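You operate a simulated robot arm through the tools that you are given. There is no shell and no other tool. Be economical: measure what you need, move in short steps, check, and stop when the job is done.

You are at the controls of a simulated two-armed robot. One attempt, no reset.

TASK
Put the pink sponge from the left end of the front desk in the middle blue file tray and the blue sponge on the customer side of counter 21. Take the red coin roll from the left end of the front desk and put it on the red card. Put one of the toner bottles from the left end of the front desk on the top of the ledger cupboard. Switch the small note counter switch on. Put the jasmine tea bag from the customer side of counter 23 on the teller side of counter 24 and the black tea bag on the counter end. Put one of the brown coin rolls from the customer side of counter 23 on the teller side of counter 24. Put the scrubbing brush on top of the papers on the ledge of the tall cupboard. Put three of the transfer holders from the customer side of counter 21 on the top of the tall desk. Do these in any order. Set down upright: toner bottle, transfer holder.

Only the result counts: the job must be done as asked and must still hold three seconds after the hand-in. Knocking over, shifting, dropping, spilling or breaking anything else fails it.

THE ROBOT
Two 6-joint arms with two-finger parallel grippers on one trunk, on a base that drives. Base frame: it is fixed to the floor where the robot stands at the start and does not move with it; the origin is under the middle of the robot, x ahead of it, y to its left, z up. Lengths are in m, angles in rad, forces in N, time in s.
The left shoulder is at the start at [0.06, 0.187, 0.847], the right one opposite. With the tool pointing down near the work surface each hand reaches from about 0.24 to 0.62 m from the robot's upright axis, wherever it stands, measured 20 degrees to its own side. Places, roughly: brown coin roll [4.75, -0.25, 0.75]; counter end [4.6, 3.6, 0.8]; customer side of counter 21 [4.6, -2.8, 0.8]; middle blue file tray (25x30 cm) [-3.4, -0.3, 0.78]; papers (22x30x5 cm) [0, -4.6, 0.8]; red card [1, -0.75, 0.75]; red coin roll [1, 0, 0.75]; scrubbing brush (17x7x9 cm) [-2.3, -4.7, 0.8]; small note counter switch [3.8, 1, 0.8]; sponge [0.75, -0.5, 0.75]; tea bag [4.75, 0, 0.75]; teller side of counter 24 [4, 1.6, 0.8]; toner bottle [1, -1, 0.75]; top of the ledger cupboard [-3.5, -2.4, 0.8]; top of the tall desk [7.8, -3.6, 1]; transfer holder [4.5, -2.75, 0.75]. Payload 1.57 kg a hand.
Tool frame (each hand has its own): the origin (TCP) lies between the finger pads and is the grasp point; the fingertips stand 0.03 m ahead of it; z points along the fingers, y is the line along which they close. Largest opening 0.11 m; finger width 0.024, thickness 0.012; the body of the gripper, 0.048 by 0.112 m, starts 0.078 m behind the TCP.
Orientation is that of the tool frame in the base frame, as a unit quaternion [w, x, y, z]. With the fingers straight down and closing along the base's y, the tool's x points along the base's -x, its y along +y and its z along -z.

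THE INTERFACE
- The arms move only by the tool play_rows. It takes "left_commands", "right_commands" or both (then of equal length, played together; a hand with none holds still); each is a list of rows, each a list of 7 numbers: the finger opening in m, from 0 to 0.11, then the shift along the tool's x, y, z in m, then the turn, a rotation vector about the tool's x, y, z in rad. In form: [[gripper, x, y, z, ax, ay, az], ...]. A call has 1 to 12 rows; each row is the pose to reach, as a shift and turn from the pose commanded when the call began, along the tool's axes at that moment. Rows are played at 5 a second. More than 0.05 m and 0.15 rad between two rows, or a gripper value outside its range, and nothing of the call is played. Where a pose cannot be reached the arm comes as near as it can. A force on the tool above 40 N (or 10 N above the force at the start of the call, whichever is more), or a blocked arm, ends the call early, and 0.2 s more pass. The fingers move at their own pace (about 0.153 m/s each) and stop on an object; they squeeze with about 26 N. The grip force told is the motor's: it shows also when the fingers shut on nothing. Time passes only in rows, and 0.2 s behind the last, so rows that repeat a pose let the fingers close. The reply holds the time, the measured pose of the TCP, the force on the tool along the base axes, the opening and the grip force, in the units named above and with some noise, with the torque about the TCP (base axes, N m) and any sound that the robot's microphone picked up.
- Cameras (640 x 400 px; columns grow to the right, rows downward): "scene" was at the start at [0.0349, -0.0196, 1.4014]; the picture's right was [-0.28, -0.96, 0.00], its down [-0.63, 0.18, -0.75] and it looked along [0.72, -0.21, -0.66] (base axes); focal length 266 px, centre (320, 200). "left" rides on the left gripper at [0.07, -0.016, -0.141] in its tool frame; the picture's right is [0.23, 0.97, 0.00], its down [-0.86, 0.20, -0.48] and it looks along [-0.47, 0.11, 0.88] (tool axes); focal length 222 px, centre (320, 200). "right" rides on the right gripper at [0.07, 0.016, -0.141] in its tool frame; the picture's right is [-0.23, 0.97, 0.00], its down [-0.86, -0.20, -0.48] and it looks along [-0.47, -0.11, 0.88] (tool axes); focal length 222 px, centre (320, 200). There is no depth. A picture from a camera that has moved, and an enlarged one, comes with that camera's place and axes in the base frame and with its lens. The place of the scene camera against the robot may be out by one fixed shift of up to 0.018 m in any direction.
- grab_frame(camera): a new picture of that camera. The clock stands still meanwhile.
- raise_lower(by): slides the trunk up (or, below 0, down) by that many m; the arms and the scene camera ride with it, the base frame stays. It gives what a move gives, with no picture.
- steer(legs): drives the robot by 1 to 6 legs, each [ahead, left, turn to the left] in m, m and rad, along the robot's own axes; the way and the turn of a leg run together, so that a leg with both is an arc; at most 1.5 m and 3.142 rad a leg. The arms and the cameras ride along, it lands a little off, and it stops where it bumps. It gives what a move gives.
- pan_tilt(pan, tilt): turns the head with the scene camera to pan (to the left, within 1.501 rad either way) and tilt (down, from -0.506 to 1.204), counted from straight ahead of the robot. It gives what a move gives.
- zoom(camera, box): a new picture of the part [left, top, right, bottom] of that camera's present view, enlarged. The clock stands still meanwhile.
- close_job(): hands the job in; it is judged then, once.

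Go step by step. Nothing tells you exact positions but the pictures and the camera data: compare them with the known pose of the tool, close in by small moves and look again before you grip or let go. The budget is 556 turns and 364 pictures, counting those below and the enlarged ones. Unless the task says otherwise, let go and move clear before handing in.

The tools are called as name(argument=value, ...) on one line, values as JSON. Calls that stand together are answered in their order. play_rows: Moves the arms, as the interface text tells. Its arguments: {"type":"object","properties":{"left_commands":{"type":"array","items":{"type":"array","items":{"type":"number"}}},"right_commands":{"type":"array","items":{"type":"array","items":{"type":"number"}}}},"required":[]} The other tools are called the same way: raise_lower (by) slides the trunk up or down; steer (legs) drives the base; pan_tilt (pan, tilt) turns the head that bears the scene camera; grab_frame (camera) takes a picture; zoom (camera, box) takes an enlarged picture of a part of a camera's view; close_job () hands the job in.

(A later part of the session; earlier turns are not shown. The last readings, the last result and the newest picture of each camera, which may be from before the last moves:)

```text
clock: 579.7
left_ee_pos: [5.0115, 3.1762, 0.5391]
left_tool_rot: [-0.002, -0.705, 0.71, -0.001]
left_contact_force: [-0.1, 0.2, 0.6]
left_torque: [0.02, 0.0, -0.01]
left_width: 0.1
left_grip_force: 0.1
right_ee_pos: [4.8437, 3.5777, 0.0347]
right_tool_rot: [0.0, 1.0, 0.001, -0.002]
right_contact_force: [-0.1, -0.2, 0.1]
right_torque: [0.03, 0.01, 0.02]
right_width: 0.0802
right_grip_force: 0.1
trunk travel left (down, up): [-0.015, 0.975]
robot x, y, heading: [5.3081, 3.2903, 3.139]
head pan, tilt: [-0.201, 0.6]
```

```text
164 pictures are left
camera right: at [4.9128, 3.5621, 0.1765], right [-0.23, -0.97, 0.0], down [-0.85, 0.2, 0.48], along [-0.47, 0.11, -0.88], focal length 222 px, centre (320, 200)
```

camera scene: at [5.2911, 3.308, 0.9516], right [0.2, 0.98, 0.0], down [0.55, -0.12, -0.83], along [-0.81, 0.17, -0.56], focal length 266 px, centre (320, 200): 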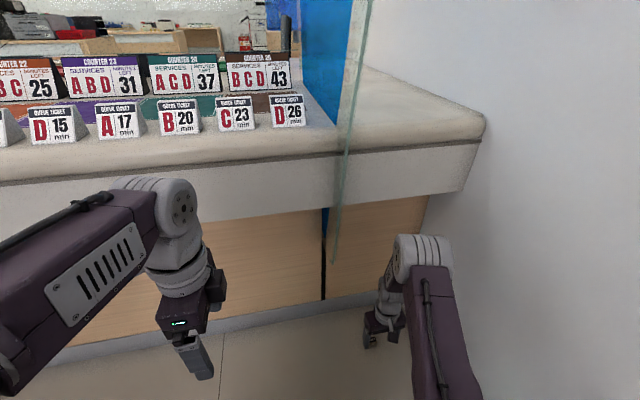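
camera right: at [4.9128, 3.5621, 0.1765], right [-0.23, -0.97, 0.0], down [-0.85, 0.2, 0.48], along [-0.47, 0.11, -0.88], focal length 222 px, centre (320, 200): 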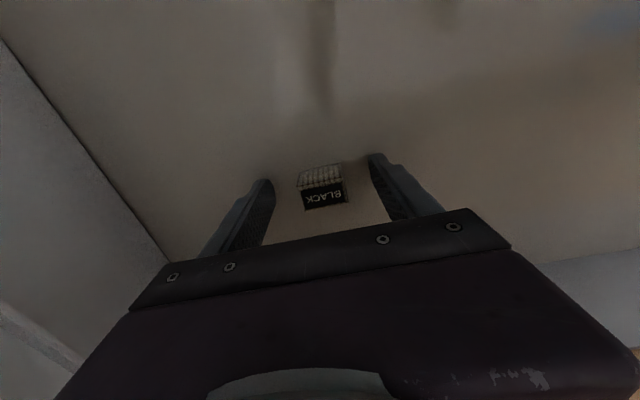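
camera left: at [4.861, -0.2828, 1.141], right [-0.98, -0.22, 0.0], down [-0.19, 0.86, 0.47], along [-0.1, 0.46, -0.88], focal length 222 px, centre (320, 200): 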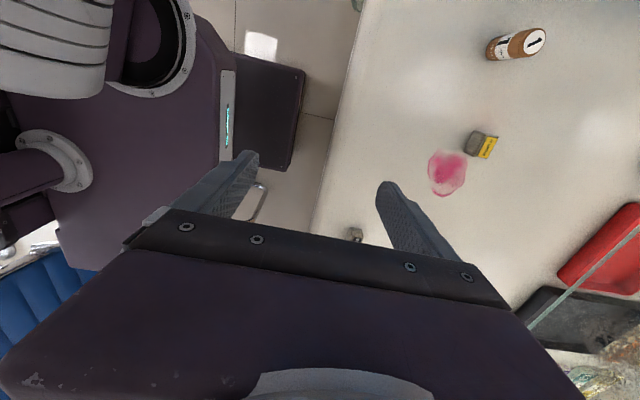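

play_rows(right_commands=[[0.05, -0.003, 0, 0, 0, 0, 0], [0.0, -0.003, 0, 0, 0, 0, 0], [0.0, -0.003, 0, 0, 0, 0, 0], [0.0, -0.003, 0, 0, 0, 0, 0], [0.0, 0.0, 0, -0.04, 0, 0, 0], [0.0, 0.02, 0, -0.085, 0, 0, 0]])

grab_frame(camera="right")

```text
clock: 581.1
left_ee_pos: [5.0109, 3.1754, 0.5386]
left_tool_rot: [-0.003, -0.704, 0.71, -0.002]
left_contact_force: [-0.6, 0.7, -0.4]
left_torque: [0.0, -0.02, 0.0]
left_width: 0.0999
left_grip_force: 0.1
right_ee_pos: [4.8639, 3.5799, 0.1201]
right_tool_rot: [0.0, 1.0, 0.001, -0.002]
right_contact_force: [0.4, -0.4, -0.7]
right_torque: [0.0, 0.0, 0.01]
right_width: 0.0344
right_grip_force: 26.5
trunk travel left (down, up): [-0.015, 0.975]
robot x, y, heading: [5.3049, 3.2865, 3.14]
head pan, tilt: [-0.201, 0.6]
```

```text
163 pictures are left
camera right: at [4.9321, 3.5637, 0.2622], right [-0.23, -0.97, 0.0], down [-0.85, 0.2, 0.48], along [-0.47, 0.11, -0.88], focal length 222 px, centre (320, 200)
```

right: 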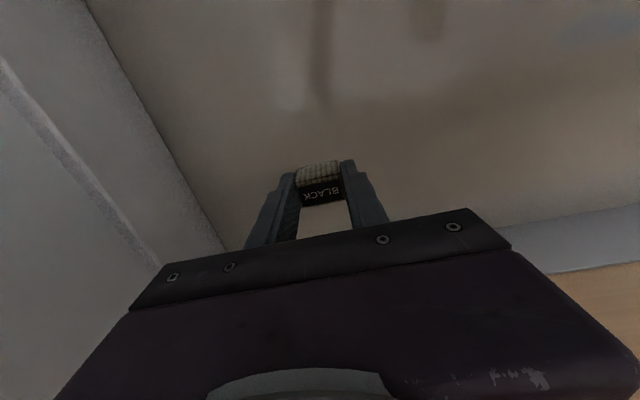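

steer(legs=[[-0.47, 0, 0]])

raise_lower(by=0.4)

raise_lower(by=0.06)

play_rows(right_commands=[[0.0, 0, 0, -0.045, 0, 0, 0], [0.0, 0, 0, -0.09, 0, 0, 0], [0.0, 0, 0, -0.135, 0, 0, 0], [0.0, 0, 0, -0.18, 0, 0, 0], [0.0, 0, 0, -0.225, 0, 0, 0], [0.0, 0, 0, -0.27, 0, 0, 0], [0.0, 0, 0, -0.315, 0, 0, 0], [0.0, 0, 0, -0.36, 0, 0, 0], [0.0, 0, 0, -0.405, 0, 0, 0], [0.0, 0, 0, -0.42, 0, 0, 0]])

play_rows(right_commands=[[0.0, -0.028, 0, 0, 0, -0.129, 0], [0.0, -0.056, 0, 0, 0, -0.257, 0], [0.0, -0.084, 0, 0, 0, -0.386, 0], [0.0, -0.112, 0, 0, 0, -0.514, 0], [0.0, -0.14, 0, 0, 0, -0.643, 0], [0.0, -0.168, 0, 0, 0, -0.771, 0], [0.0, -0.196, 0, 0, 0, -0.9, 0]])

grab_frame(camera="scene")

grab_frame(camera="right")

```text
clock: 583.9
left_ee_pos: [5.4799, 3.173, 0.5399]
left_tool_rot: [-0.002, -0.707, 0.707, -0.002]
left_contact_force: [-0.4, 0.4, 0.3]
left_torque: [0.02, 0.0, -0.02]
left_width: 0.1001
left_grip_force: 0.1
right_ee_pos: [5.3276, 3.5759, 0.1218]
right_tool_rot: [0.0, 1.0, 0.005, -0.001]
right_contact_force: [-0.1, -0.2, -0.5]
right_torque: [-0.01, 0.01, -0.04]
right_width: 0.0344
right_grip_force: 26.1
trunk travel left (down, up): [-0.015, 0.975]
robot x, y, heading: [5.7691, 3.2815, -3.141]
head pan, tilt: [-0.201, 0.6]
```

```text
clock: 587.7
left_ee_pos: [5.4783, 3.1729, 0.9385]
left_tool_rot: [0.002, 0.707, -0.707, 0.003]
left_contact_force: [1.0, -0.4, -0.6]
left_torque: [0.01, 0.0, 0.0]
left_width: 0.0997
left_grip_force: 0.0
right_ee_pos: [5.3278, 3.5769, 0.5211]
right_tool_rot: [0.0, 1.0, 0.005, -0.002]
right_contact_force: [0.8, 0.4, -0.3]
right_torque: [0.0, -0.01, -0.01]
right_width: 0.0345
right_grip_force: 26.5
trunk travel left (down, up): [-0.415, 0.575]
robot x, y, heading: [5.7675, 3.2855, -3.139]
head pan, tilt: [-0.201, 0.6]
```

```text
clock: 588.7
left_ee_pos: [5.4799, 3.1724, 0.9989]
left_tool_rot: [-0.002, -0.707, 0.707, -0.002]
left_contact_force: [0.0, 0.5, -0.4]
left_torque: [0.03, 0.0, 0.01]
left_width: 0.0998
left_grip_force: 0.1
right_ee_pos: [5.3272, 3.5769, 0.5818]
right_tool_rot: [0.0, 1.0, 0.004, -0.002]
right_contact_force: [-0.1, 0.5, -0.5]
right_torque: [0.02, 0.05, 0.05]
right_width: 0.0345
right_grip_force: 26.1
trunk travel left (down, up): [-0.475, 0.515]
robot x, y, heading: [5.7693, 3.2885, -3.143]
head pan, tilt: [-0.201, 0.6]
```

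```text
clock: 590.9
left_ee_pos: [5.4797, 3.1725, 1.0002]
left_tool_rot: [0.002, 0.707, -0.707, 0.002]
left_contact_force: [0.6, 0.8, 1.0]
left_torque: [-0.02, -0.02, 0.01]
left_width: 0.0999
left_grip_force: 0.0
right_ee_pos: [5.333, 3.5767, 1.0035]
right_tool_rot: [0.0, 1.0, 0.005, -0.002]
right_contact_force: [0.7, -0.3, 0.4]
right_torque: [0.02, 0.01, -0.01]
right_width: 0.0333
right_grip_force: 26.0
trunk travel left (down, up): [-0.475, 0.515]
robot x, y, heading: [5.7664, 3.2855, -3.142]
head pan, tilt: [-0.201, 0.6]
```

```text
clock: 592.5
left_ee_pos: [5.4786, 3.1724, 1.0003]
left_tool_rot: [0.002, 0.707, -0.707, 0.002]
left_contact_force: [-0.4, 0.2, -0.1]
left_torque: [0.03, -0.01, -0.01]
left_width: 0.0997
left_grip_force: 0.0
right_ee_pos: [5.1334, 3.5754, 1.0002]
right_tool_rot: [0.002, 0.899, 0.004, -0.437]
right_contact_force: [0.0, 0.4, -0.5]
right_torque: [0.0, -0.01, 0.02]
right_width: 0.0332
right_grip_force: 26.5
trunk travel left (down, up): [-0.475, 0.515]
robot x, y, heading: [5.7669, 3.2874, -3.141]
head pan, tilt: [-0.201, 0.6]
```

```text
162 pictures are left
camera scene: at [5.7573, 3.3073, 1.4116], right [0.2, 0.98, 0.0], down [0.55, -0.11, -0.82], along [-0.81, 0.16, -0.57], focal length 266 px, centre (320, 200)
```

scene: 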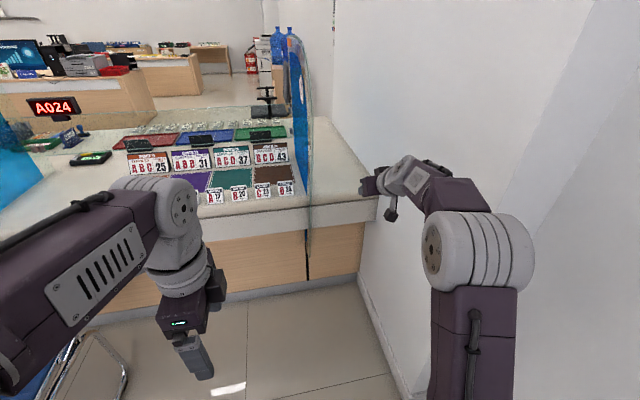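

```text
161 pictures are left
camera right: at [5.2867, 3.559, 1.0329], right [-0.13, -0.97, 0.18], down [-0.15, 0.2, 0.97], along [-0.98, 0.1, -0.17], focal length 222 px, centre (320, 200)
```

right: 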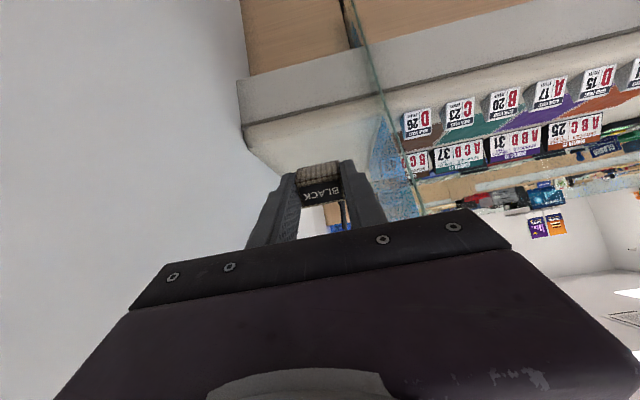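

steer(legs=[[0.25, 0, 0], [0.16, 0, 0]])

play_rows(right_commands=[[0.0, 0.0235, 0, 0.0186, 0, 0, 0], [0.0, 0.047, 0, 0.0373, 0, 0, 0], [0.0, 0.0705, 0, 0.056, 0, 0, 0], [0.0, 0.094, 0, 0.0746, 0, 0, 0], [0.0, 0.1175, 0, 0.0933, 0, 0, 0]])

grab_frame(camera="right")

grab_frame(camera="scene")

```text
clock: 595.3
left_ee_pos: [5.0685, 3.1713, 0.9988]
left_tool_rot: [0.001, 0.708, -0.706, 0.002]
left_contact_force: [0.3, -0.2, -0.7]
left_torque: [-0.03, -0.05, 0.01]
left_width: 0.0999
left_grip_force: 0.2
right_ee_pos: [4.7238, 3.5743, 1.0003]
right_tool_rot: [0.002, 0.9, 0.005, -0.436]
right_contact_force: [0.7, 0.6, 0.1]
right_torque: [-0.02, 0.01, -0.03]
right_width: 0.033
right_grip_force: 25.6
trunk travel left (down, up): [-0.475, 0.515]
robot x, y, heading: [5.358, 3.288, -3.14]
head pan, tilt: [-0.201, 0.6]
```

```text
clock: 596.5
left_ee_pos: [5.0703, 3.172, 0.9993]
left_tool_rot: [-0.002, -0.707, 0.707, -0.002]
left_contact_force: [-1.0, -1.0, -0.4]
left_torque: [-0.03, -0.04, 0.0]
left_width: 0.1001
left_grip_force: 0.0
right_ee_pos: [4.7244, 3.5756, 0.8512]
right_tool_rot: [0.001, 0.9, 0.003, -0.437]
right_contact_force: [0.1, 0.4, -0.8]
right_torque: [0.01, -0.03, 0.0]
right_width: 0.0334
right_grip_force: 25.6
trunk travel left (down, up): [-0.475, 0.515]
robot x, y, heading: [5.3632, 3.2859, -3.141]
head pan, tilt: [-0.201, 0.6]
```

```text
160 pictures are left
camera right: at [4.876, 3.56, 0.8821], right [-0.13, -0.98, 0.18], down [-0.16, 0.2, 0.97], along [-0.98, 0.1, -0.18], focal length 222 px, centre (320, 200)
```

right: 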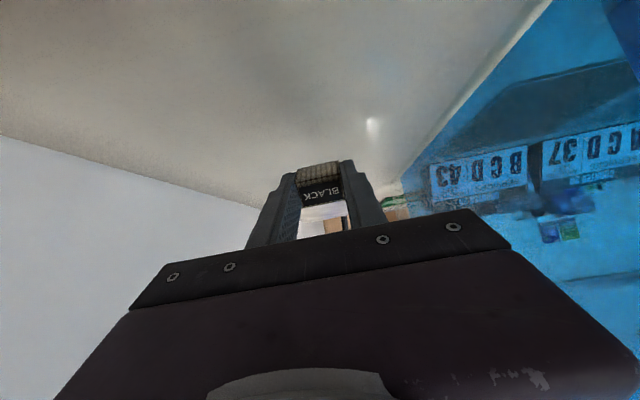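

```text
159 pictures are left
camera scene: at [5.3476, 3.3067, 1.4116], right [0.2, 0.98, 0.0], down [0.55, -0.11, -0.82], along [-0.81, 0.16, -0.57], focal length 266 px, centre (320, 200)
```

scene: 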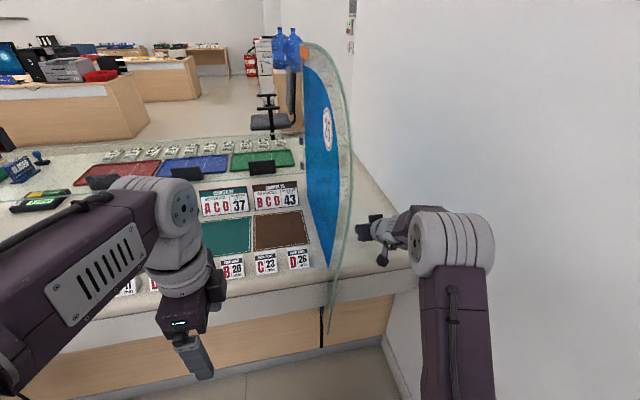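

play_rows(right_commands=[[0.0, 0.0117, 0, 0.0093, 0, 0, 0], [0.0, 0.0196, 0, 0.0155, 0, 0, 0], [0.0, 0.0235, 0, 0.0187, 0, 0, 0], [0.0, 0.0258, 0, 0.0205, 0, 0, 0]])

```text
clock: 597.5
left_ee_pos: [5.0697, 3.1728, 0.9993]
left_tool_rot: [0.002, 0.707, -0.707, 0.002]
left_contact_force: [0.3, 0.3, -0.5]
left_torque: [0.0, 0.02, -0.03]
left_width: 0.0998
left_grip_force: 0.1
right_ee_pos: [4.7234, 3.5733, 0.8184]
right_tool_rot: [0.003, 0.9, 0.005, -0.437]
right_contact_force: [0.9, -0.1, 0.7]
right_torque: [-0.01, 0.04, -0.03]
right_width: 0.0334
right_grip_force: 25.9
trunk travel left (down, up): [-0.475, 0.515]
robot x, y, heading: [5.3571, 3.2879, -3.142]
head pan, tilt: [-0.201, 0.6]
```

play_rows(right_commands=[[0.0, 0.0024, 0, 0.0019, 0, 0, 0], [0.0, 0.0047, 0, 0.0037, 0, 0, 0]])

zoom(camera="right", box=[200, 80, 440, 240])

```text
clock: 598.1
left_ee_pos: [5.0703, 3.1723, 0.9983]
left_tool_rot: [0.001, 0.707, -0.707, 0.002]
left_contact_force: [-0.2, 0.0, 0.5]
left_torque: [-0.02, 0.0, 0.01]
left_width: 0.1001
left_grip_force: 0.1
right_ee_pos: [4.7245, 3.5731, 0.8123]
right_tool_rot: [0.003, 0.899, 0.005, -0.437]
right_contact_force: [-0.4, -0.4, 0.2]
right_torque: [-0.05, 0.02, 0.06]
right_width: 0.0331
right_grip_force: 26.1
trunk travel left (down, up): [-0.475, 0.515]
robot x, y, heading: [5.3581, 3.2879, -3.137]
head pan, tilt: [-0.201, 0.6]
```

```text
2.50 times, centred on (320, 160) of right
camera zoom: at [4.877, 3.5585, 0.8447], right [-0.13, -0.98, 0.18], down [-0.15, 0.2, 0.97], along [-0.98, 0.1, -0.18], focal length 555 px, centre (320, 300)
```

zoom: 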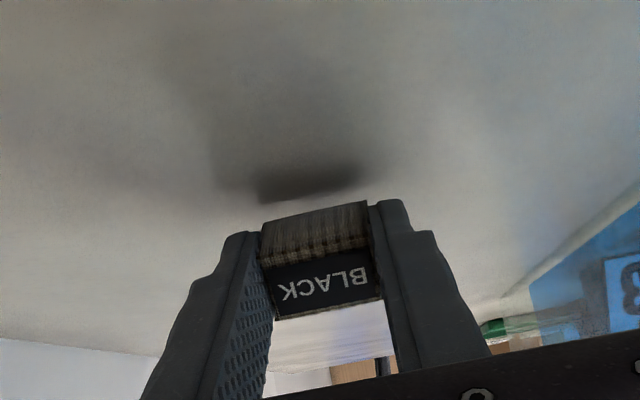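

play_rows(right_commands=[[0.0, 0.0024, 0, 0.0019, 0, 0, 0], [0.0, 0.0039, 0, 0.0031, 0, 0, 0], [0.0, 0.0055, 0, 0.0044, 0, 0, 0]])

zoom(camera="right", box=[200, 80, 440, 240])

```text
clock: 598.9
left_ee_pos: [5.073, 3.1713, 1.0016]
left_tool_rot: [0.002, 0.707, -0.707, 0.001]
left_contact_force: [0.0, 0.4, -0.2]
left_torque: [-0.03, -0.01, 0.03]
left_width: 0.1001
left_grip_force: 0.0
right_ee_pos: [4.7244, 3.573, 0.8112]
right_tool_rot: [0.001, 0.897, 0.004, -0.442]
right_contact_force: [-2.9, 3.9, 26.8]
right_torque: [0.05, 0.68, -0.11]
right_width: 0.0335
right_grip_force: 25.9
trunk travel left (down, up): [-0.475, 0.515]
robot x, y, heading: [5.3627, 3.2851, -3.139]
head pan, tilt: [-0.201, 0.6]
```

```text
2.50 times, centred on (320, 160) of right
camera zoom: at [4.8778, 3.5577, 0.8419], right [-0.13, -0.98, 0.18], down [-0.14, 0.2, 0.97], along [-0.98, 0.1, -0.16], focal length 555 px, centre (320, 300)
```

zoom: 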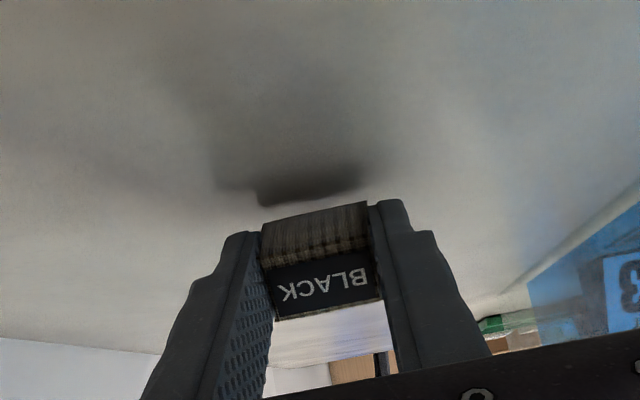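

play_rows(right_commands=[[0.0, -0.0024, 0, -0.0019, 0, 0, 0], [0.05, -0.0024, 0, -0.0019, 0, 0, 0], [0.07, -0.0024, 0, -0.0019, 0, 0, 0], [0.075, -0.0024, 0, -0.0019, 0, 0, 0]])

zoom(camera="right", box=[200, 80, 440, 240])

```text
clock: 599.9
left_ee_pos: [5.071, 3.1722, 0.999]
left_tool_rot: [0.002, 0.708, -0.707, 0.001]
left_contact_force: [0.0, 0.6, -0.5]
left_torque: [0.02, -0.01, -0.01]
left_width: 0.1002
left_grip_force: 0.1
right_ee_pos: [4.7264, 3.5725, 0.8085]
right_tool_rot: [0.003, 0.9, 0.006, -0.436]
right_contact_force: [4.5, 3.5, 3.4]
right_torque: [-0.18, 0.07, 0.1]
right_width: 0.0726
right_grip_force: 0.0
trunk travel left (down, up): [-0.475, 0.515]
robot x, y, heading: [5.359, 3.2864, -3.141]
head pan, tilt: [-0.201, 0.6]
```

```text
2.50 times, centred on (320, 160) of right
camera zoom: at [4.8788, 3.5574, 0.8405], right [-0.13, -0.98, 0.18], down [-0.16, 0.2, 0.97], along [-0.98, 0.1, -0.18], focal length 555 px, centre (320, 300)
```

zoom: 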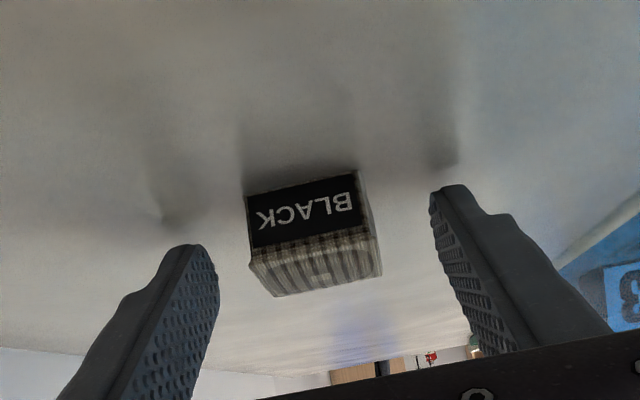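

play_rows(right_commands=[[0.085, -0.008, 0, -0.02, 0, 0, 0], [0.085, -0.016, 0, -0.05, 0, 0, 0], [0.085, -0.03, 0, -0.09, 0, 0, 0], [0.085, -0.05, 0, -0.12, 0, 0, 0]])

steer(legs=[[-0.4, 0, 0]])

grab_frame(camera="right")

grab_frame(camera="scene")

```text
clock: 600.9
left_ee_pos: [5.0707, 3.1704, 0.9989]
left_tool_rot: [0.001, 0.708, -0.706, 0.0]
left_contact_force: [0.6, -0.1, -0.5]
left_torque: [0.01, 0.0, -0.01]
left_width: 0.0998
left_grip_force: 0.0
right_ee_pos: [4.7876, 3.5733, 0.9218]
right_tool_rot: [0.002, 0.899, 0.005, -0.437]
right_contact_force: [0.3, -0.8, -0.3]
right_torque: [0.01, 0.01, 0.01]
right_width: 0.0851
right_grip_force: 0.2
trunk travel left (down, up): [-0.475, 0.515]
robot x, y, heading: [5.3613, 3.2877, -3.139]
head pan, tilt: [-0.201, 0.6]
```

```text
clock: 603.4
left_ee_pos: [5.4752, 3.1729, 1.0001]
left_tool_rot: [0.003, 0.709, -0.705, 0.002]
left_contact_force: [0.0, 0.2, 0.1]
left_torque: [-0.04, 0.01, 0.0]
left_width: 0.1001
left_grip_force: 0.1
right_ee_pos: [5.1914, 3.5737, 0.9217]
right_tool_rot: [0.003, 0.9, 0.006, -0.437]
right_contact_force: [0.3, 0.6, 0.4]
right_torque: [-0.01, -0.03, 0.01]
right_width: 0.085
right_grip_force: 0.1
trunk travel left (down, up): [-0.475, 0.515]
robot x, y, heading: [5.7646, 3.2835, -3.134]
head pan, tilt: [-0.201, 0.6]
```

```text
155 pictures are left
camera right: at [5.3439, 3.5587, 0.954], right [-0.13, -0.98, 0.18], down [-0.15, 0.2, 0.97], along [-0.98, 0.1, -0.18], focal length 222 px, centre (320, 200)
```

right: 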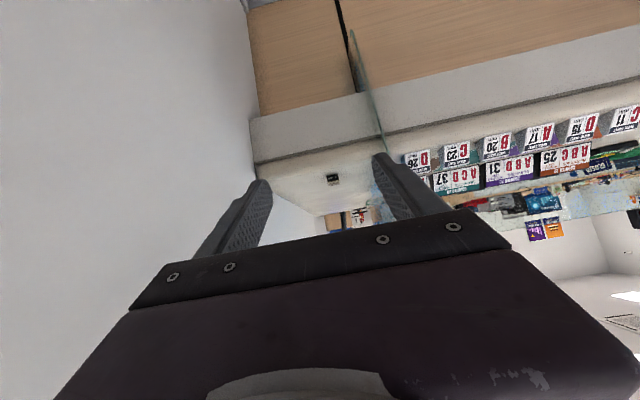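

```text
154 pictures are left
camera scene: at [5.7537, 3.308, 1.4116], right [0.19, 0.98, 0.0], down [0.55, -0.11, -0.83], along [-0.81, 0.16, -0.56], focal length 266 px, centre (320, 200)
```

scene: 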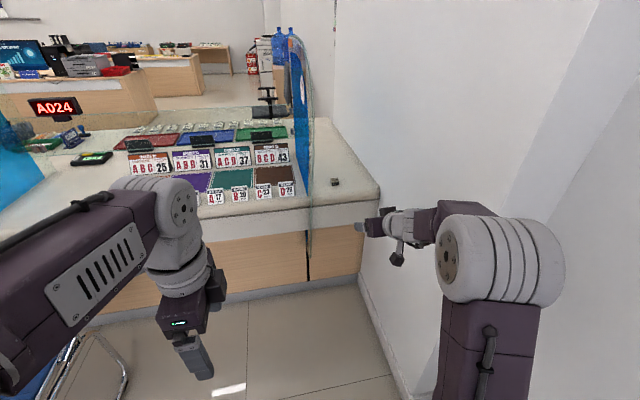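

raise_lower(by=0.25)

steer(legs=[[-0.45, 0, -0.01], [0, 1.4, 0], [0, 1.4, 0], [0, 0.85, 0]])

pan_tilt(pan=0.0, tilt=0.6)

grab_frame(camera="scene")

```text
clock: 606.0
left_ee_pos: [5.4744, 3.1723, 1.2496]
left_tool_rot: [0.002, 0.71, -0.705, 0.002]
left_contact_force: [0.1, 0.0, 0.5]
left_torque: [-0.02, 0.06, 0.0]
left_width: 0.1003
left_grip_force: 0.0
right_ee_pos: [5.1905, 3.5721, 1.1718]
right_tool_rot: [0.003, 0.9, 0.006, -0.437]
right_contact_force: [0.9, 0.1, -1.4]
right_torque: [-0.03, 0.03, -0.02]
right_width: 0.0851
right_grip_force: 0.0
trunk travel left (down, up): [-0.725, 0.265]
robot x, y, heading: [5.7643, 3.2866, -3.137]
head pan, tilt: [-0.201, 0.6]
```

```text
clock: 625.9
left_ee_pos: [5.837, -0.4488, 1.2497]
left_tool_rot: [-0.002, -0.693, 0.721, -0.002]
left_contact_force: [0.7, 0.5, -0.4]
left_torque: [0.01, 0.02, 0.05]
left_width: 0.1001
left_grip_force: 0.1
right_ee_pos: [5.5714, -0.0362, 1.1717]
right_tool_rot: [-0.007, 0.899, -0.014, -0.437]
right_contact_force: [-0.2, -0.7, -0.6]
right_torque: [0.0, 0.03, 0.01]
right_width: 0.0851
right_grip_force: 0.2
trunk travel left (down, up): [-0.725, 0.265]
robot x, y, heading: [6.1314, -0.3462, 3.106]
head pan, tilt: [-0.201, 0.6]
```

```text
clock: 626.7
left_ee_pos: [5.8377, -0.45, 1.2488]
left_tool_rot: [-0.001, -0.693, 0.721, -0.002]
left_contact_force: [-0.2, 0.3, 0.0]
left_torque: [-0.01, -0.02, -0.01]
left_width: 0.1001
left_grip_force: 0.1
right_ee_pos: [5.5701, -0.0373, 1.1719]
right_tool_rot: [-0.007, 0.9, -0.014, -0.436]
right_contact_force: [-0.5, 0.6, -0.3]
right_torque: [0.01, 0.01, 0.01]
right_width: 0.085
right_grip_force: 0.1
trunk travel left (down, up): [-0.725, 0.265]
robot x, y, heading: [6.1286, -0.3478, 3.104]
head pan, tilt: [0.0, 0.6]
```

```text
153 pictures are left
camera scene: at [6.1178, -0.3436, 1.6616], right [0.04, 1.0, 0.0], down [0.56, -0.02, -0.83], along [-0.82, 0.03, -0.56], focal length 266 px, centre (320, 200)
```

scene: 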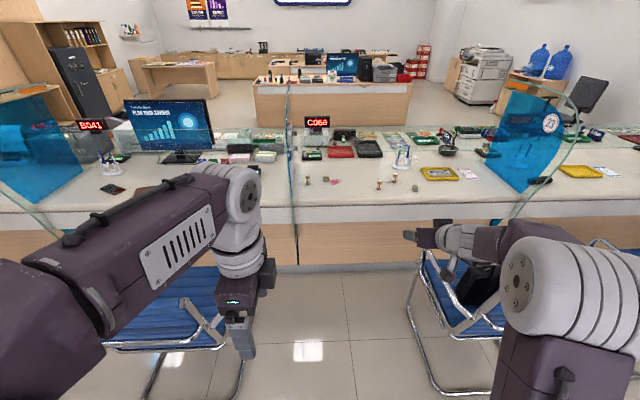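

play_rows(left_commands=[[0.1, 0.03, 0, 0, 0, 0, 0], [0.1, 0.06, 0, 0, 0, 0, 0], [0.1, 0.09, 0, 0, 0, 0, 0], [0.1, 0.12, 0, 0, 0, 0, 0], [0.1, 0.13, 0, 0, 0, 0, 0]], right_commands=[[0.085, 0, 0.045, 0, 0, 0, 0], [0.085, 0, 0.09, 0, 0, 0, 0], [0.085, 0, 0.135, 0, 0, 0, 0], [0.085, 0, 0.18, 0, 0, 0, 0], [0.085, 0, 0.21, 0, 0, 0, 0]])

steer(legs=[[0, 0.0, 0.037]])

raise_lower(by=-0.25)

steer(legs=[[0.7, 0, 0]])

grab_frame(camera="scene")

grab_frame(camera="right")

```text
clock: 627.9
left_ee_pos: [5.8319, -0.5812, 1.2499]
left_tool_rot: [-0.001, -0.694, 0.72, -0.001]
left_contact_force: [-0.6, -0.2, 0.2]
left_torque: [-0.02, -0.02, 0.02]
left_width: 0.1
left_grip_force: 0.1
right_ee_pos: [5.565, -0.2484, 1.1707]
right_tool_rot: [-0.008, 0.899, -0.013, -0.438]
right_contact_force: [-0.4, -0.2, 0.2]
right_torque: [0.03, -0.02, -0.06]
right_width: 0.085
right_grip_force: 0.1
right hand out of reach, approached as far as the arm can: row 3, 4
trunk travel left (down, up): [-0.725, 0.265]
robot x, y, heading: [6.1354, -0.3502, 3.105]
head pan, tilt: [0.0, 0.6]
```

```text
clock: 628.6
left_ee_pos: [5.8408, -0.5889, 1.2502]
left_tool_rot: [-0.002, -0.707, 0.708, -0.002]
left_contact_force: [-0.7, 0.0, 0.2]
left_torque: [0.0, 0.0, 0.01]
left_width: 0.1001
left_grip_force: 0.0
right_ee_pos: [5.5617, -0.2667, 1.1704]
right_tool_rot: [0.002, 0.9, 0.002, -0.436]
right_contact_force: [-0.5, -0.5, -0.2]
right_torque: [-0.02, 0.05, 0.01]
right_width: 0.0852
right_grip_force: 0.0
trunk travel left (down, up): [-0.725, 0.265]
robot x, y, heading: [6.131, -0.3516, -3.146]
head pan, tilt: [0.0, 0.6]
```

```text
clock: 631.2
left_ee_pos: [5.8418, -0.5897, 1.0005]
left_tool_rot: [-0.001, -0.706, 0.708, -0.001]
left_contact_force: [0.6, 0.8, 0.2]
left_torque: [0.03, 0.03, -0.01]
left_width: 0.1
left_grip_force: 0.1
right_ee_pos: [5.5612, -0.2679, 0.9215]
right_tool_rot: [0.001, 0.9, 0.003, -0.437]
right_contact_force: [-0.3, 0.3, -0.3]
right_torque: [-0.02, -0.02, 0.0]
right_width: 0.085
right_grip_force: 0.2
trunk travel left (down, up): [-0.475, 0.515]
robot x, y, heading: [6.1293, -0.3509, -3.137]
head pan, tilt: [0.0, 0.6]
```

```text
clock: 635.0
left_ee_pos: [5.1501, -0.5946, 0.9999]
left_tool_rot: [0.001, 0.709, -0.705, 0.002]
left_contact_force: [-0.3, -0.3, 0.0]
left_torque: [-0.03, -0.03, -0.02]
left_width: 0.0999
left_grip_force: 0.1
right_ee_pos: [4.8683, -0.2727, 0.9209]
right_tool_rot: [0.003, 0.9, 0.006, -0.437]
right_contact_force: [0.1, -0.5, 0.3]
right_torque: [0.01, -0.05, 0.0]
right_width: 0.0847
right_grip_force: 0.1
trunk travel left (down, up): [-0.475, 0.515]
robot x, y, heading: [5.4428, -0.3502, -3.134]
head pan, tilt: [0.0, 0.6]
```

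```text
152 pictures are left
camera scene: at [5.4251, -0.3468, 1.4116], right [-0.01, 1.0, 0.0], down [0.57, 0.0, -0.82], along [-0.82, -0.01, -0.57], focal length 266 px, centre (320, 200)
```

scene: 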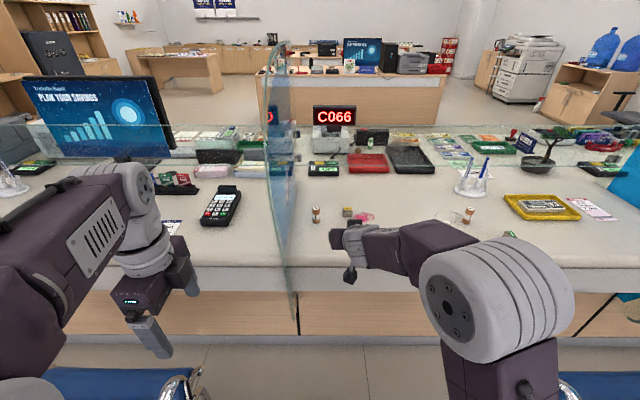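

```text
151 pictures are left
camera right: at [5.0208, -0.2881, 0.9534], right [-0.13, -0.98, 0.18], down [-0.16, 0.2, 0.97], along [-0.98, 0.1, -0.18], focal length 222 px, centre (320, 200)
```

right: 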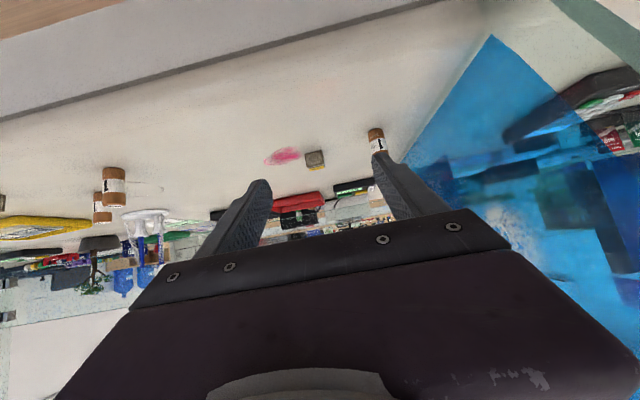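

steer(legs=[[0.2, 0, -0.007]])

play_rows(right_commands=[[0.085, -0.0187, -0.01, 0.0235, 0, 0, 0], [0.085, -0.0373, -0.02, 0.047, 0, 0, 0], [0.085, -0.0138, -0.022, 0.0656, 0, 0, 0], [0.085, 0.0097, -0.022, 0.0843, 0, 0, 0]])

grab_frame(camera="right")

grab_frame(camera="scene")

```text
clock: 636.6
left_ee_pos: [4.9492, -0.5951, 0.9998]
left_tool_rot: [0.002, 0.707, -0.707, 0.002]
left_contact_force: [-0.2, -0.6, -0.4]
left_torque: [0.01, 0.0, 0.02]
left_width: 0.0998
left_grip_force: 0.0
right_ee_pos: [4.6676, -0.2725, 0.9207]
right_tool_rot: [0.001, 0.899, 0.004, -0.437]
right_contact_force: [-0.6, 0.3, 0.0]
right_torque: [0.01, -0.04, 0.01]
right_width: 0.085
right_grip_force: 0.2
trunk travel left (down, up): [-0.475, 0.515]
robot x, y, heading: [5.2419, -0.3483, -3.138]
head pan, tilt: [0.0, 0.6]
```

```text
clock: 637.6
left_ee_pos: [4.9482, -0.5939, 1.0001]
left_tool_rot: [0.002, 0.707, -0.707, 0.001]
left_contact_force: [-0.7, 0.3, 0.1]
left_torque: [-0.01, 0.01, 0.04]
left_width: 0.1001
left_grip_force: 0.0
right_ee_pos: [4.6094, -0.2511, 0.8626]
right_tool_rot: [0.002, 0.899, 0.003, -0.437]
right_contact_force: [0.7, 0.6, -0.1]
right_torque: [0.0, 0.02, 0.0]
right_width: 0.0848
right_grip_force: 0.0
trunk travel left (down, up): [-0.475, 0.515]
robot x, y, heading: [5.2369, -0.3489, -3.137]
head pan, tilt: [0.0, 0.6]
```

```text
150 pictures are left
camera right: at [4.7617, -0.2658, 0.8942], right [-0.13, -0.97, 0.18], down [-0.16, 0.2, 0.97], along [-0.98, 0.1, -0.18], focal length 222 px, centre (320, 200)
```

right: 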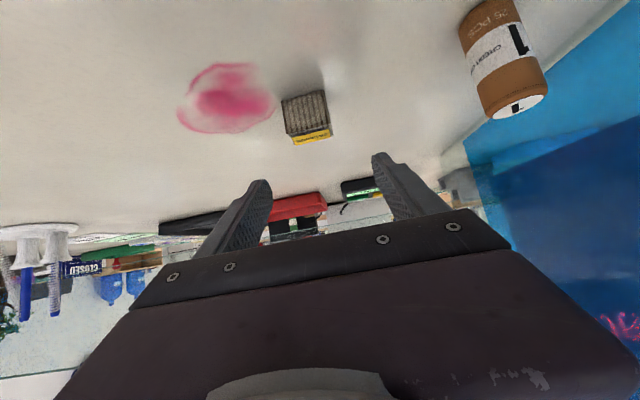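

```text
149 pictures are left
camera scene: at [5.225, -0.3476, 1.4116], right [0.0, 1.0, 0.0], down [0.57, 0.0, -0.82], along [-0.82, 0.0, -0.57], focal length 266 px, centre (320, 200)
```

scene: 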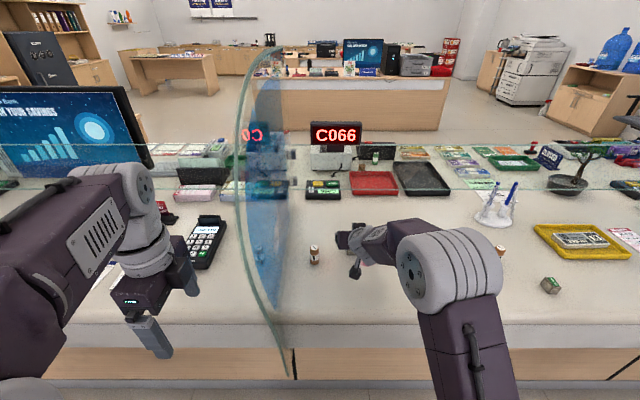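

play_rows(right_commands=[[0.085, 0.0157, 0, 0.0124, 0, 0, 0], [0.085, 0.0313, 0, 0.0249, 0, 0, 0], [0.085, 0.041, 0, 0.0345, 0, 0, 0]])

grab_frame(camera="right")

```text
clock: 638.4
left_ee_pos: [4.9491, -0.5958, 0.9994]
left_tool_rot: [-0.002, -0.707, 0.707, -0.003]
left_contact_force: [0.3, 0.3, 0.0]
left_torque: [0.01, -0.02, 0.01]
left_width: 0.1001
left_grip_force: 0.1
right_ee_pos: [4.6065, -0.2511, 0.8087]
right_tool_rot: [0.002, 0.9, 0.004, -0.436]
right_contact_force: [-0.5, 0.1, -0.8]
right_torque: [-0.01, -0.03, 0.01]
right_width: 0.0848
right_grip_force: 0.1
trunk travel left (down, up): [-0.475, 0.515]
robot x, y, heading: [5.241, -0.3522, -3.14]
head pan, tilt: [0.0, 0.6]
```

```text
148 pictures are left
camera right: at [4.7603, -0.2652, 0.8404], right [-0.13, -0.97, 0.18], down [-0.15, 0.2, 0.97], along [-0.98, 0.1, -0.18], focal length 222 px, centre (320, 200)
```

right: 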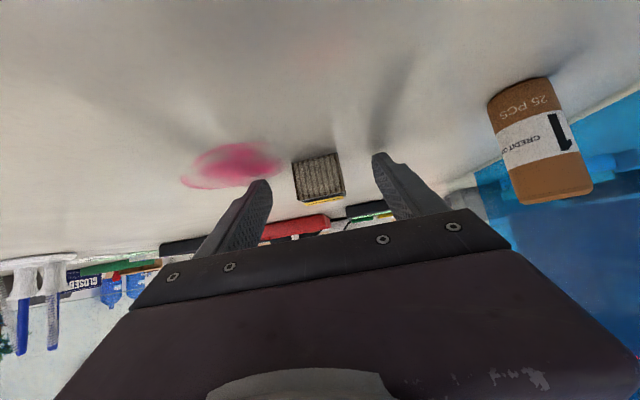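

play_rows(right_commands=[[0.05, 0, 0, 0.001, 0, 0, 0], [0.0, 0, 0, 0.001, 0, 0, 0], [0.0, 0, 0, 0.001, 0, 0, 0], [0.0, 0, 0, 0.001, 0, 0, 0], [0.0, -0.0157, 0, -0.0115, 0, 0, 0], [0.0, -0.047, 0, -0.036, 0, 0, 0], [0.0, -0.0783, 0, -0.061, 0, 0, 0]])

grab_frame(camera="right")

```text
clock: 640.0
left_ee_pos: [4.9502, -0.5945, 1.0007]
left_tool_rot: [-0.003, -0.707, 0.707, -0.002]
left_contact_force: [-0.5, 0.0, -0.6]
left_torque: [-0.01, 0.03, -0.01]
left_width: 0.1002
left_grip_force: 0.1
right_ee_pos: [4.6086, -0.2503, 0.9096]
right_tool_rot: [0.002, 0.899, 0.004, -0.438]
right_contact_force: [0.1, 0.1, 0.1]
right_torque: [-0.04, 0.02, 0.03]
right_width: 0.0344
right_grip_force: 26.1
trunk travel left (down, up): [-0.475, 0.515]
robot x, y, heading: [5.2381, -0.3503, -3.136]
head pan, tilt: [0.0, 0.6]
```

```text
147 pictures are left
camera right: at [4.7608, -0.2647, 0.941], right [-0.13, -0.98, 0.18], down [-0.15, 0.2, 0.97], along [-0.98, 0.1, -0.18], focal length 222 px, centre (320, 200)
```

right: 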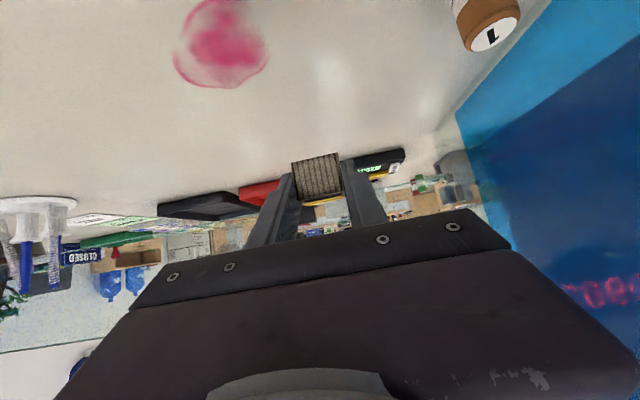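

steer(legs=[[-0.4, 0, -0.004], [0, -0.31, 0]])

play_rows(left_commands=[[0.08, 0, 0, 0, 0, 0, -0.143], [0.08, 0, 0, 0, 0, 0, -0.286], [0.08, 0, 0, 0, 0, 0, -0.428], [0.08, 0, 0, 0, 0, 0, -0.571], [0.08, 0, 0, 0, 0, 0, -0.714], [0.08, 0, 0, 0, 0, 0, -0.857], [0.08, 0, 0, 0, 0, 0, -1.0], [0.08, 0, 0, 0, 0, 0, -1.142], [0.08, 0, 0, 0, 0, 0, -1.285], [0.08, 0, 0, 0, 0, 0, -1.428], [0.08, 0, 0, 0, 0, 0, -1.571]], right_commands=[[0.0, 0, -0.02, -0.02, 0, 0, 0], [0.0, 0, -0.04, -0.04, 0, 0, 0], [0.0, 0, -0.07, -0.06, 0, 0, 0], [0.0, 0, -0.1, -0.08, 0, 0, 0], [0.0, 0, -0.13, -0.1, 0, 0, 0], [0.0, 0, -0.16, -0.12, 0, 0, 0], [0.0, 0, -0.18, -0.12, 0, 0, 0], [0.0, 0, -0.2, -0.12, 0, 0, 0], [0.0, 0, -0.2, -0.12, 0, 0, 0], [0.0, 0, -0.2, -0.12, 0, 0, 0], [0.0, 0, -0.2, -0.12, 0, 0, 0]])

grab_frame(camera="scene")

```text
clock: 644.2
left_ee_pos: [5.3536, -0.2881, 1.0008]
left_tool_rot: [-0.001, -0.707, 0.707, -0.003]
left_contact_force: [-0.2, 0.3, 0.8]
left_torque: [0.01, 0.02, 0.0]
left_width: 0.0999
left_grip_force: 0.0
right_ee_pos: [5.0116, 0.0586, 0.9078]
right_tool_rot: [0.001, 0.9, 0.003, -0.436]
right_contact_force: [0.7, 0.5, -0.4]
right_torque: [-0.02, 0.0, -0.02]
right_width: 0.0334
right_grip_force: 26.5
trunk travel left (down, up): [-0.475, 0.515]
robot x, y, heading: [5.6461, -0.0449, 3.138]
head pan, tilt: [0.0, 0.6]
```

```text
clock: 646.6
left_ee_pos: [5.3528, -0.2893, 0.9999]
left_tool_rot: [0.003, 1.0, 0.0, -0.001]
left_contact_force: [0.4, 0.5, 0.2]
left_torque: [0.03, -0.02, -0.02]
left_width: 0.0799
left_grip_force: 0.0
right_ee_pos: [5.061, 0.1476, 0.9577]
right_tool_rot: [-0.009, 0.89, -0.003, -0.456]
right_contact_force: [-0.5, 0.6, 0.7]
right_torque: [-0.01, 0.0, -0.01]
right_width: 0.0337
right_grip_force: 26.8
right hand out of reach, approached as far as the arm can: row 4, 5, 6, 7, 8, 9, 10, 11
trunk travel left (down, up): [-0.475, 0.515]
robot x, y, heading: [5.6456, -0.0465, 3.147]
head pan, tilt: [0.0, 0.6]
```

```text
146 pictures are left
camera scene: at [5.6304, -0.0417, 1.4116], right [0.0, 1.0, 0.0], down [0.56, 0.0, -0.83], along [-0.83, 0.0, -0.56], focal length 266 px, centre (320, 200)
```

scene: 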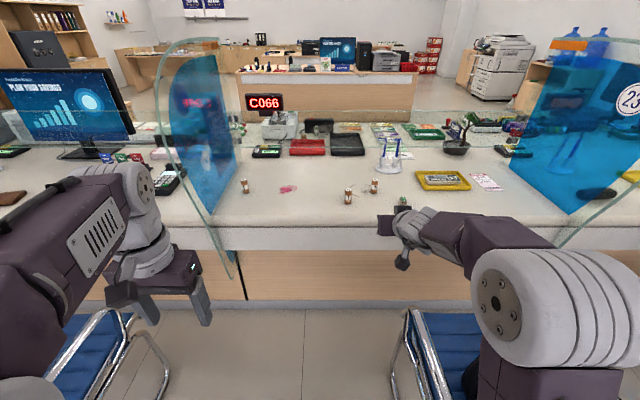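

play_rows(right_commands=[[0.0, 0, 0, 0, 0, 0.129, 0], [0.0, 0, 0, 0, 0, 0.257, 0], [0.0, 0, 0, -0.01, 0, 0.386, 0], [0.0, 0, 0, -0.02, 0, 0.514, 0], [0.0, 0, 0, -0.03, 0, 0.643, 0], [0.0, 0, 0, -0.05, 0, 0.771, 0], [0.0, 0, 0, -0.07, 0, 0.9, 0]])

grab_frame(camera="scene")

```text
clock: 648.2
left_ee_pos: [5.353, -0.2879, 1.0015]
left_tool_rot: [0.002, 1.0, -0.001, -0.001]
left_contact_force: [0.4, 0.1, 0.0]
left_torque: [-0.01, 0.02, 0.02]
left_width: 0.0799
left_grip_force: 0.0
right_ee_pos: [5.1542, 0.1822, 0.884]
right_tool_rot: [-0.114, 0.989, 0.025, -0.091]
right_contact_force: [0.0, 0.0, 0.2]
right_torque: [-0.01, 0.04, 0.01]
right_width: 0.034
right_grip_force: 26.5
right hand out of reach, approached as far as the arm can: row 1, 2, 3, 4, 5, 6, 7
trunk travel left (down, up): [-0.475, 0.515]
robot x, y, heading: [5.6471, -0.0456, 3.142]
head pan, tilt: [0.0, 0.6]
```

```text
145 pictures are left
camera scene: at [5.6308, -0.0402, 1.4117], right [0.0, 1.0, 0.0], down [0.56, 0.0, -0.83], along [-0.83, 0.0, -0.56], focal length 266 px, centre (320, 200)
```

scene: 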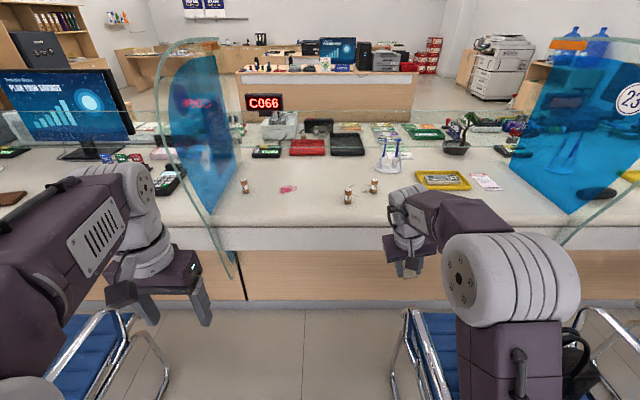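

play_rows(right_commands=[[0.0, 0.04, 0, 0, 0, 0, 0], [0.0, 0.08, 0, 0.0, 0, 0, 0], [0.0, 0.12, 0, 0.03, 0, 0, 0], [0.0, 0.12, 0, 0.04, 0, 0, 0]])

grab_frame(camera="scene")

```text
clock: 649.2
left_ee_pos: [5.3521, -0.2878, 1.0006]
left_tool_rot: [0.002, 1.0, 0.0, 0.0]
left_contact_force: [0.4, 0.0, -0.8]
left_torque: [0.02, 0.01, 0.03]
left_width: 0.0802
left_grip_force: 0.2
right_ee_pos: [5.2626, 0.2012, 0.8238]
right_tool_rot: [-0.114, 0.989, 0.025, -0.092]
right_contact_force: [-1.1, -0.1, 0.9]
right_torque: [0.0, 0.01, 0.02]
right_width: 0.0338
right_grip_force: 26.1
trunk travel left (down, up): [-0.475, 0.515]
robot x, y, heading: [5.6483, -0.0468, 3.142]
head pan, tilt: [0.0, 0.6]
```

```text
144 pictures are left
camera scene: at [5.6299, -0.0419, 1.4116], right [0.0, 1.0, 0.0], down [0.57, 0.0, -0.82], along [-0.82, 0.0, -0.57], focal length 266 px, centre (320, 200)
```

scene: 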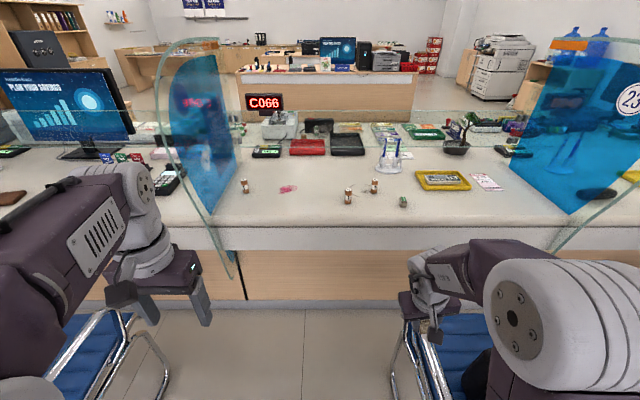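

play_rows(right_commands=[[0.0, 0, 0, -0.03, -0.076, 0.062, 0.017], [0.0, 0, 0, -0.06, -0.153, 0.123, 0.033], [0.0, 0, 0, -0.1, -0.229, 0.185, 0.05], [0.0, 0, -0.04, -0.13, -0.229, 0.185, 0.05], [0.0, 0, -0.08, -0.15, -0.229, 0.185, 0.05]])

grab_frame(camera="right")

```text
clock: 650.4
left_ee_pos: [5.3517, -0.2875, 0.9999]
left_tool_rot: [0.002, 1.0, -0.001, -0.001]
left_contact_force: [-0.1, 0.1, -0.3]
left_torque: [0.01, -0.04, 0.02]
left_width: 0.08
left_grip_force: 0.0
right_ee_pos: [5.2954, 0.2029, 0.8767]
right_tool_rot: [-0.113, 0.993, 0.003, -0.023]
right_contact_force: [-0.4, 0.3, 0.4]
right_torque: [-0.01, 0.01, 0.02]
right_width: 0.0334
right_grip_force: 26.1
right hand out of reach, approached as far as the arm can: row 1, 2, 3, 4, 5
trunk travel left (down, up): [-0.475, 0.515]
robot x, y, heading: [5.6458, -0.044, 3.142]
head pan, tilt: [0.0, 0.6]
```

```text
143 pictures are left
camera right: at [5.3699, 0.156, 1.008], right [-0.22, -0.95, -0.21], down [-0.83, 0.08, 0.55], along [-0.51, 0.3, -0.81], focal length 222 px, centre (320, 200)
```

right: 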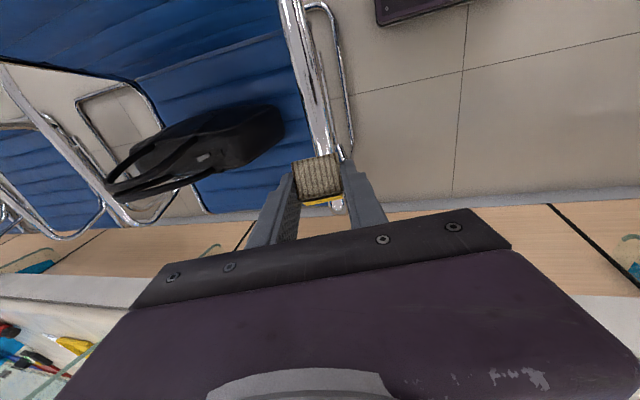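

play_rows(right_commands=[[0.0, -0.03, 0.03, 0.0, 0, 0, 0], [0.0, -0.06, 0.06, 0.0, -0.06, 0, 0], [0.0, -0.08, 0.09, 0.0, -0.12, 0, 0], [0.0, -0.1, 0.1, 0, -0.18, 0, 0], [0.0, -0.1, 0.1, 0, -0.228, 0, 0]])

```text
clock: 651.6
left_ee_pos: [5.3546, -0.2887, 1.0006]
left_tool_rot: [0.003, 1.0, -0.001, -0.001]
left_contact_force: [0.8, 0.5, 1.1]
left_torque: [0.02, 0.02, 0.0]
left_width: 0.0799
left_grip_force: 0.0
right_ee_pos: [5.2174, 0.1044, 0.8323]
right_tool_rot: [-0.095, 0.994, 0.005, -0.055]
right_contact_force: [-0.4, -0.8, -1.4]
right_torque: [0.01, 0.02, 0.0]
right_width: 0.0337
right_grip_force: 26.1
right hand out of reach, approached as far as the arm can: row 2, 3, 4, 5
trunk travel left (down, up): [-0.475, 0.515]
robot x, y, heading: [5.6452, -0.0484, 3.147]
head pan, tilt: [0.0, 0.6]
```

play_rows(right_commands=[[0.0, -0.025, 0.007, -0.013, -0.03, -0.113, 0], [0.0, -0.05, 0.014, -0.026, -0.06, -0.226, 0], [0.0, -0.075, 0.021, -0.039, -0.09, -0.339, 0], [0.0, -0.1, 0.028, -0.052, -0.12, -0.452, 0], [0.0, -0.125, 0.035, -0.065, -0.15, -0.565, 0], [0.0, -0.15, 0.042, -0.078, -0.17, -0.678, 0], [0.0, -0.172, 0.049, -0.088, -0.19, -0.79, 0]])

grab_frame(camera="scene")

```text
clock: 653.2
left_ee_pos: [5.3521, -0.2879, 0.9995]
left_tool_rot: [0.002, 1.0, -0.001, 0.0]
left_contact_force: [-0.5, -0.6, -0.4]
left_torque: [0.01, 0.0, -0.01]
left_width: 0.0797
left_grip_force: 0.0
right_ee_pos: [5.0562, 0.0333, 0.9299]
right_tool_rot: [0.008, 0.901, 0.047, -0.432]
right_contact_force: [0.2, 0.1, 0.6]
right_torque: [-0.02, 0.02, 0.02]
right_width: 0.0336
right_grip_force: 26.3
trunk travel left (down, up): [-0.475, 0.515]
robot x, y, heading: [5.6457, -0.0473, 3.141]
head pan, tilt: [0.0, 0.6]
```

```text
142 pictures are left
camera scene: at [5.6302, -0.0418, 1.4116], right [0.0, 1.0, 0.0], down [0.57, 0.0, -0.82], along [-0.82, 0.0, -0.57], focal length 266 px, centre (320, 200)
```

scene: 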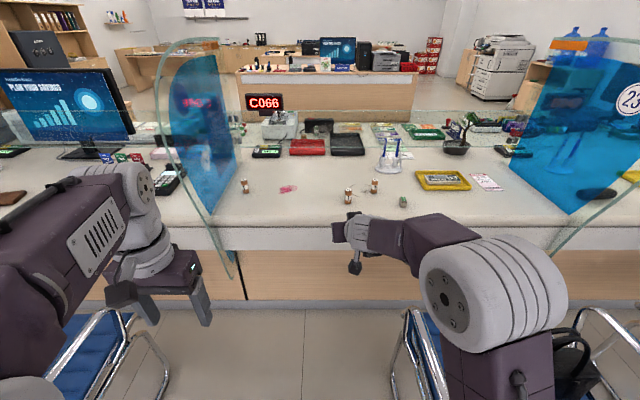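

play_rows(right_commands=[[0.0, 0, -0.045, 0, 0, 0, 0], [0.0, 0, -0.09, 0, 0, 0, 0], [0.0, 0, -0.135, 0, 0, 0, 0], [0.0, 0, -0.18, 0, 0, 0, 0], [0.0, 0, -0.225, 0, 0, 0, 0]])

```text
clock: 654.4
left_ee_pos: [5.3528, -0.2884, 1.0001]
left_tool_rot: [0.003, 1.0, -0.001, 0.0]
left_contact_force: [0.4, -0.5, -0.1]
left_torque: [-0.01, 0.0, -0.01]
left_width: 0.0802
left_grip_force: 0.1
right_ee_pos: [5.0363, 0.2614, 0.9349]
right_tool_rot: [0.007, 0.901, 0.046, -0.432]
right_contact_force: [-0.1, -0.5, -1.0]
right_torque: [-0.02, -0.04, 0.01]
right_width: 0.033
right_grip_force: 25.9
right hand out of reach, approached as far as the arm can: row 2, 3
trunk travel left (down, up): [-0.475, 0.515]
robot x, y, heading: [5.6444, -0.0474, 3.143]
head pan, tilt: [0.0, 0.6]
```

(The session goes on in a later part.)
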